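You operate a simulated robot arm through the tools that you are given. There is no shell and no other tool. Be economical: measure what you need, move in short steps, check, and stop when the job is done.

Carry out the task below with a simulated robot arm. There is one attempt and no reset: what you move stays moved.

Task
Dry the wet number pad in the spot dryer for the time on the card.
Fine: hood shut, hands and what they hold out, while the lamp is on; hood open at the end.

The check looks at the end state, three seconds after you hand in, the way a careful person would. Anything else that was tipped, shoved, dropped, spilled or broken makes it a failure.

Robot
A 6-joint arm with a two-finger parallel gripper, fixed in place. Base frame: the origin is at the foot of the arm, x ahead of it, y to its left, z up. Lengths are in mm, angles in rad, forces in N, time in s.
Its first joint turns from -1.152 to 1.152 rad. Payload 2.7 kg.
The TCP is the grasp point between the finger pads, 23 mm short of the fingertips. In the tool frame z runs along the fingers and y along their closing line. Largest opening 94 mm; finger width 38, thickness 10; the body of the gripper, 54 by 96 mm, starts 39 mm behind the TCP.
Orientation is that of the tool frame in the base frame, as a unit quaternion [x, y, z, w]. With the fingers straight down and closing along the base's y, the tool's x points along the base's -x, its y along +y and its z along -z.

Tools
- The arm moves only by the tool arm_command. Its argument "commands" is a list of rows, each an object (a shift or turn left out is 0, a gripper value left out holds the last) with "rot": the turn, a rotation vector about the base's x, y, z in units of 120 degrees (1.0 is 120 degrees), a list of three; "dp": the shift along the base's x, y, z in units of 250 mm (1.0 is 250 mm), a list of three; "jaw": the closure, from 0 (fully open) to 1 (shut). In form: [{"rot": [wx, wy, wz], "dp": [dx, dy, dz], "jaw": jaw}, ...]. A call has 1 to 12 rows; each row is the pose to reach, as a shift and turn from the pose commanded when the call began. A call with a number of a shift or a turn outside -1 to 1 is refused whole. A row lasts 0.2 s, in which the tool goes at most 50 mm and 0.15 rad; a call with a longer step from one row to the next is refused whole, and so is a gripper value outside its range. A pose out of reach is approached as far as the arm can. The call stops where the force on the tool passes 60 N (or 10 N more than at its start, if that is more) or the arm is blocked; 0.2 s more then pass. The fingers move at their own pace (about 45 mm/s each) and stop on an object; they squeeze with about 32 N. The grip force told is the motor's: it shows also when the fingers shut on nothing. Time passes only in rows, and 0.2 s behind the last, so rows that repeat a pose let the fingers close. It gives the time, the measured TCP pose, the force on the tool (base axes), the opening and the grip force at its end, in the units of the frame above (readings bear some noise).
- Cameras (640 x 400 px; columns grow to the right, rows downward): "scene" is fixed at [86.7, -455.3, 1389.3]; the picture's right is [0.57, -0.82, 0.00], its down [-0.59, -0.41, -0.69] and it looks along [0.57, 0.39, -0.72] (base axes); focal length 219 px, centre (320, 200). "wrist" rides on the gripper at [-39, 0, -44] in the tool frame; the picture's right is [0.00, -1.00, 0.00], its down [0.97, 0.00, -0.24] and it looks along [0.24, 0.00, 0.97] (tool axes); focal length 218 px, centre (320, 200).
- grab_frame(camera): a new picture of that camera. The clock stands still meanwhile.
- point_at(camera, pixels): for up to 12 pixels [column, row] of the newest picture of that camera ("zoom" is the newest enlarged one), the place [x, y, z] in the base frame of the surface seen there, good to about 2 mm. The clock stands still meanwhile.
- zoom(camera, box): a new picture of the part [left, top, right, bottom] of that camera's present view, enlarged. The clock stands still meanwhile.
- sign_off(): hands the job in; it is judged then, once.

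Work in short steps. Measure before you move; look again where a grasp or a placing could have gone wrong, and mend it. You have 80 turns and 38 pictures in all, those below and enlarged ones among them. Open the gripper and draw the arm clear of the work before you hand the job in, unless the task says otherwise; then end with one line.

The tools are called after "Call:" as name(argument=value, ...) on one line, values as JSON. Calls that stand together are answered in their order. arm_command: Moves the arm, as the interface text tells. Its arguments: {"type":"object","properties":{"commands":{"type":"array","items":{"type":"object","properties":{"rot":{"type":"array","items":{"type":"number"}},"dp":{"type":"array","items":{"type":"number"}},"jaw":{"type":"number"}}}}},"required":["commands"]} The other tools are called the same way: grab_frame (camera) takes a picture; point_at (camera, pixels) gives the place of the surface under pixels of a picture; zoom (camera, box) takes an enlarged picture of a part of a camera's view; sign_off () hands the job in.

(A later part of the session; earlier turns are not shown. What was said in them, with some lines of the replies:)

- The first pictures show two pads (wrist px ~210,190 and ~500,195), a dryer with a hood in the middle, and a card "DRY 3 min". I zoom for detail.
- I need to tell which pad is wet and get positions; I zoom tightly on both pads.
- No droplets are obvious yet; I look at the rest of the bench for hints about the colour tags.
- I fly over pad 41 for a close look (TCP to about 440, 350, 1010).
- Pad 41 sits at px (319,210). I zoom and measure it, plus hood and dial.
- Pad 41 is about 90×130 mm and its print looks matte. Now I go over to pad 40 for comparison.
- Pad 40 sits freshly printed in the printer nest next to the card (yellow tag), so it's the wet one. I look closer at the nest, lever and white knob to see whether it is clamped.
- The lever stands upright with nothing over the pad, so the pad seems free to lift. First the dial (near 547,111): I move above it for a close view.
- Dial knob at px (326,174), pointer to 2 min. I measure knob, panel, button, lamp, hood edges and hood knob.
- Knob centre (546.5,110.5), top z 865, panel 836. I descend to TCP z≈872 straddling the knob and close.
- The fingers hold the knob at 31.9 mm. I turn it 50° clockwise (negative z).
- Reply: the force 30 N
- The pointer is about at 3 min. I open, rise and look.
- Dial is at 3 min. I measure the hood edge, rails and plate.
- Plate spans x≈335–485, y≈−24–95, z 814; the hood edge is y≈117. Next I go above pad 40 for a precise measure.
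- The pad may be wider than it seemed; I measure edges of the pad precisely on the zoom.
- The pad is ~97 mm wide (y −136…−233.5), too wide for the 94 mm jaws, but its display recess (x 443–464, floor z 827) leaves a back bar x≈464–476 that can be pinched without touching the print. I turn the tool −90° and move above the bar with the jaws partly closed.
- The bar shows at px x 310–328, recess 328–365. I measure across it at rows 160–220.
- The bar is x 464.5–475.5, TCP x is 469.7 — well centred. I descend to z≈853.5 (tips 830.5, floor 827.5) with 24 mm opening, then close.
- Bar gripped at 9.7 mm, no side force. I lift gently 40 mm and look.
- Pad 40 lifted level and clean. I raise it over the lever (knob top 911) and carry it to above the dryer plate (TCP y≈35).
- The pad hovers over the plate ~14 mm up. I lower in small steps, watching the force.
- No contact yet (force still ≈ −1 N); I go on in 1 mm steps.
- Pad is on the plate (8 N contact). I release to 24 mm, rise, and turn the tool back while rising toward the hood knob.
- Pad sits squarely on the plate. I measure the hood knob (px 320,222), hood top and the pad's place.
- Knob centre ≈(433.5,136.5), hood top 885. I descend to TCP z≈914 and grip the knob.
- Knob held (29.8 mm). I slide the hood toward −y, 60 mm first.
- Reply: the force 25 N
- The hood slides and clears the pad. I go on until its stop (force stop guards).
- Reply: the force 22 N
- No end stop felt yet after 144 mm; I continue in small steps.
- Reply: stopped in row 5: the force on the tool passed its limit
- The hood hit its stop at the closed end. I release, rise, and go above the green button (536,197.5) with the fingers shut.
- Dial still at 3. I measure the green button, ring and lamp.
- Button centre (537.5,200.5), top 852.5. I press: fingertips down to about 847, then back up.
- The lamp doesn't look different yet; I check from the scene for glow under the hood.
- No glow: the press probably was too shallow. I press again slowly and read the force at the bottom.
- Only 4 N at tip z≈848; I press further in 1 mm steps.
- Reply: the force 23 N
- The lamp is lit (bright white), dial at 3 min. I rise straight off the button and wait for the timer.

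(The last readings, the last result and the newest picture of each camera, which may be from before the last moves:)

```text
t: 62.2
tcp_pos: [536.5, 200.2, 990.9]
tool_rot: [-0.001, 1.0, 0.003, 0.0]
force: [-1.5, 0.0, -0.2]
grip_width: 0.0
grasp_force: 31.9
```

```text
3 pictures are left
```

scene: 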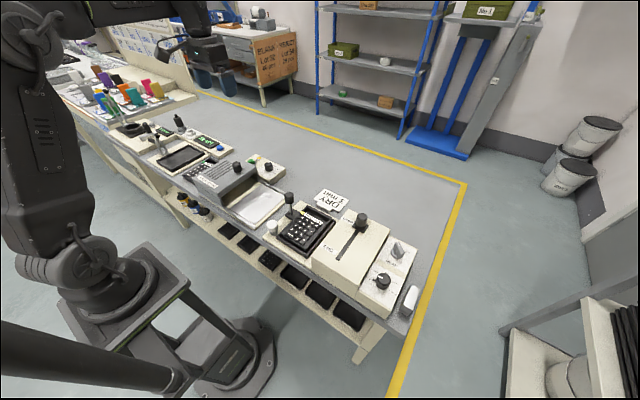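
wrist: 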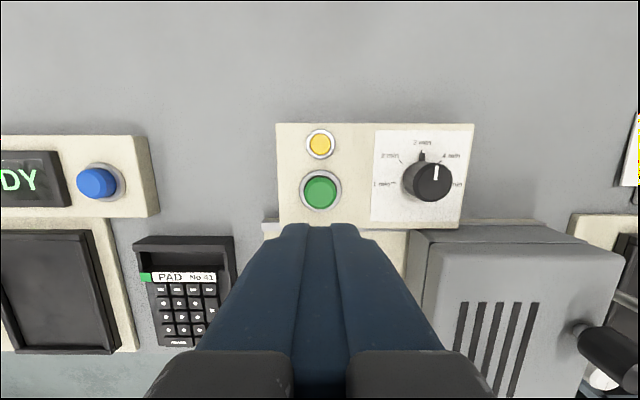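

The lamp is off again. I go back to the hood knob (435,−12.5), grip it to open.

Call:
arm_command(commands=[{"dp": [-0.07, -0.14, 0], "jaw": 0.3}, {"dp": [-0.14, -0.28, 0]}, {"dp": [-0.21, -0.42, 0]}, {"dp": [-0.28, -0.56, 0]}, {"dp": [-0.35, -0.7, 0]}, {"dp": [-0.404, -0.85, 0]}, {"dp": [-0.404, -0.85, -0.1]}, {"dp": [-0.404, -0.85, -0.2]}, {"dp": [-0.404, -0.85, -0.27]}, {"dp": [-0.404, -0.85, -0.3]}])

Call:
arm_command(commands=[{"jaw": 1}, {"jaw": 1}, {"jaw": 1}, {"jaw": 1}])

```text
t: 64.4
tcp_pos: [434.1, -11.8, 917.0]
tool_rot: [-0.002, 1.0, 0.002, 0.001]
force: [0.9, 0.4, 0.4]
grip_width: 65.7
grasp_force: 0.0
```

```text
t: 65.4
tcp_pos: [433.9, -11.3, 918.3]
tool_rot: [-0.002, 1.0, 0.001, 0.0]
force: [0.0, -2.1, -4.4]
grip_width: 29.7
grasp_force: 45.0
```

Gripped (29.7 mm). I slide it back +y by 148 mm to its starting place (knob y≈136).

Call:
arm_command(commands=[{"dp": [0, 0.05, 0]}, {"dp": [0, 0.1, 0]}, {"dp": [0, 0.16, 0]}, {"dp": [0, 0.22, 0]}, {"dp": [0, 0.28, 0]}, {"dp": [0, 0.34, 0]}, {"dp": [0, 0.4, 0]}, {"dp": [0, 0.46, 0]}, {"dp": [0, 0.52, 0]}, {"dp": [0, 0.56, 0]}, {"dp": [0, 0.588, 0]}, {"dp": [0, 0.588, 0]}])

```text
t: 68.0
tcp_pos: [433.7, 135.0, 917.4]
tool_rot: [-0.002, 1.0, 0.003, 0.0]
force: [-11.7, 1.6, 19.3]
grip_width: 29.7
grasp_force: 45.1
```

The hood is back at its open place. I release, rise and look from the wrist.

Call:
arm_command(commands=[{"jaw": 0.3}, {"jaw": 0.3}, {"jaw": 0.3}, {"dp": [0, 0, 0.15]}, {"dp": [0, 0, 0.3]}, {"dp": [0, -0.05, 0.45]}, {"dp": [0, -0.1, 0.55], "jaw": 0}, {"dp": [0, -0.1, 0.55], "jaw": 0}])

Call:
zoom(camera="wrist", box=[120, 80, 480, 305])

```text
t: 69.8
tcp_pos: [433.5, 110.2, 1054.6]
tool_rot: [-0.001, 1.0, 0.002, 0.0]
force: [-1.4, -0.2, -0.2]
grip_width: 94.2
grasp_force: 0.1
```

```text
1.78 times, centred on (300, 192) of wrist
```

zoom: 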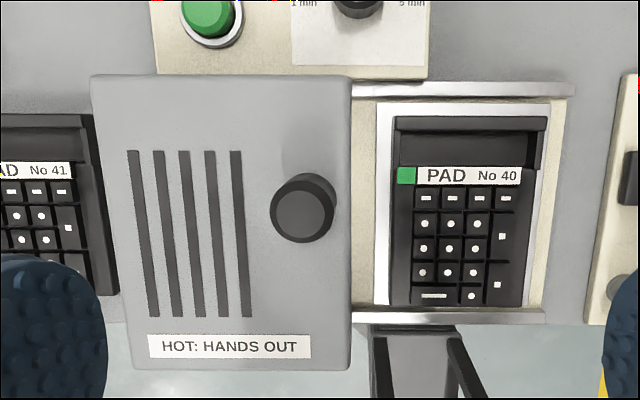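

Pad 40's tag has turned from yellow to green, so it is dry. The hood is open, the gripper is open and the arm is well clear, so I hand in.

Call:
sign_off()

```text
The job is handed in.
```

Pad No 40 was dried at the card's 3 min setting with the hood shut. Its tag turned from yellow to green, the hood is open again, and the pad is still on the dryer plate.
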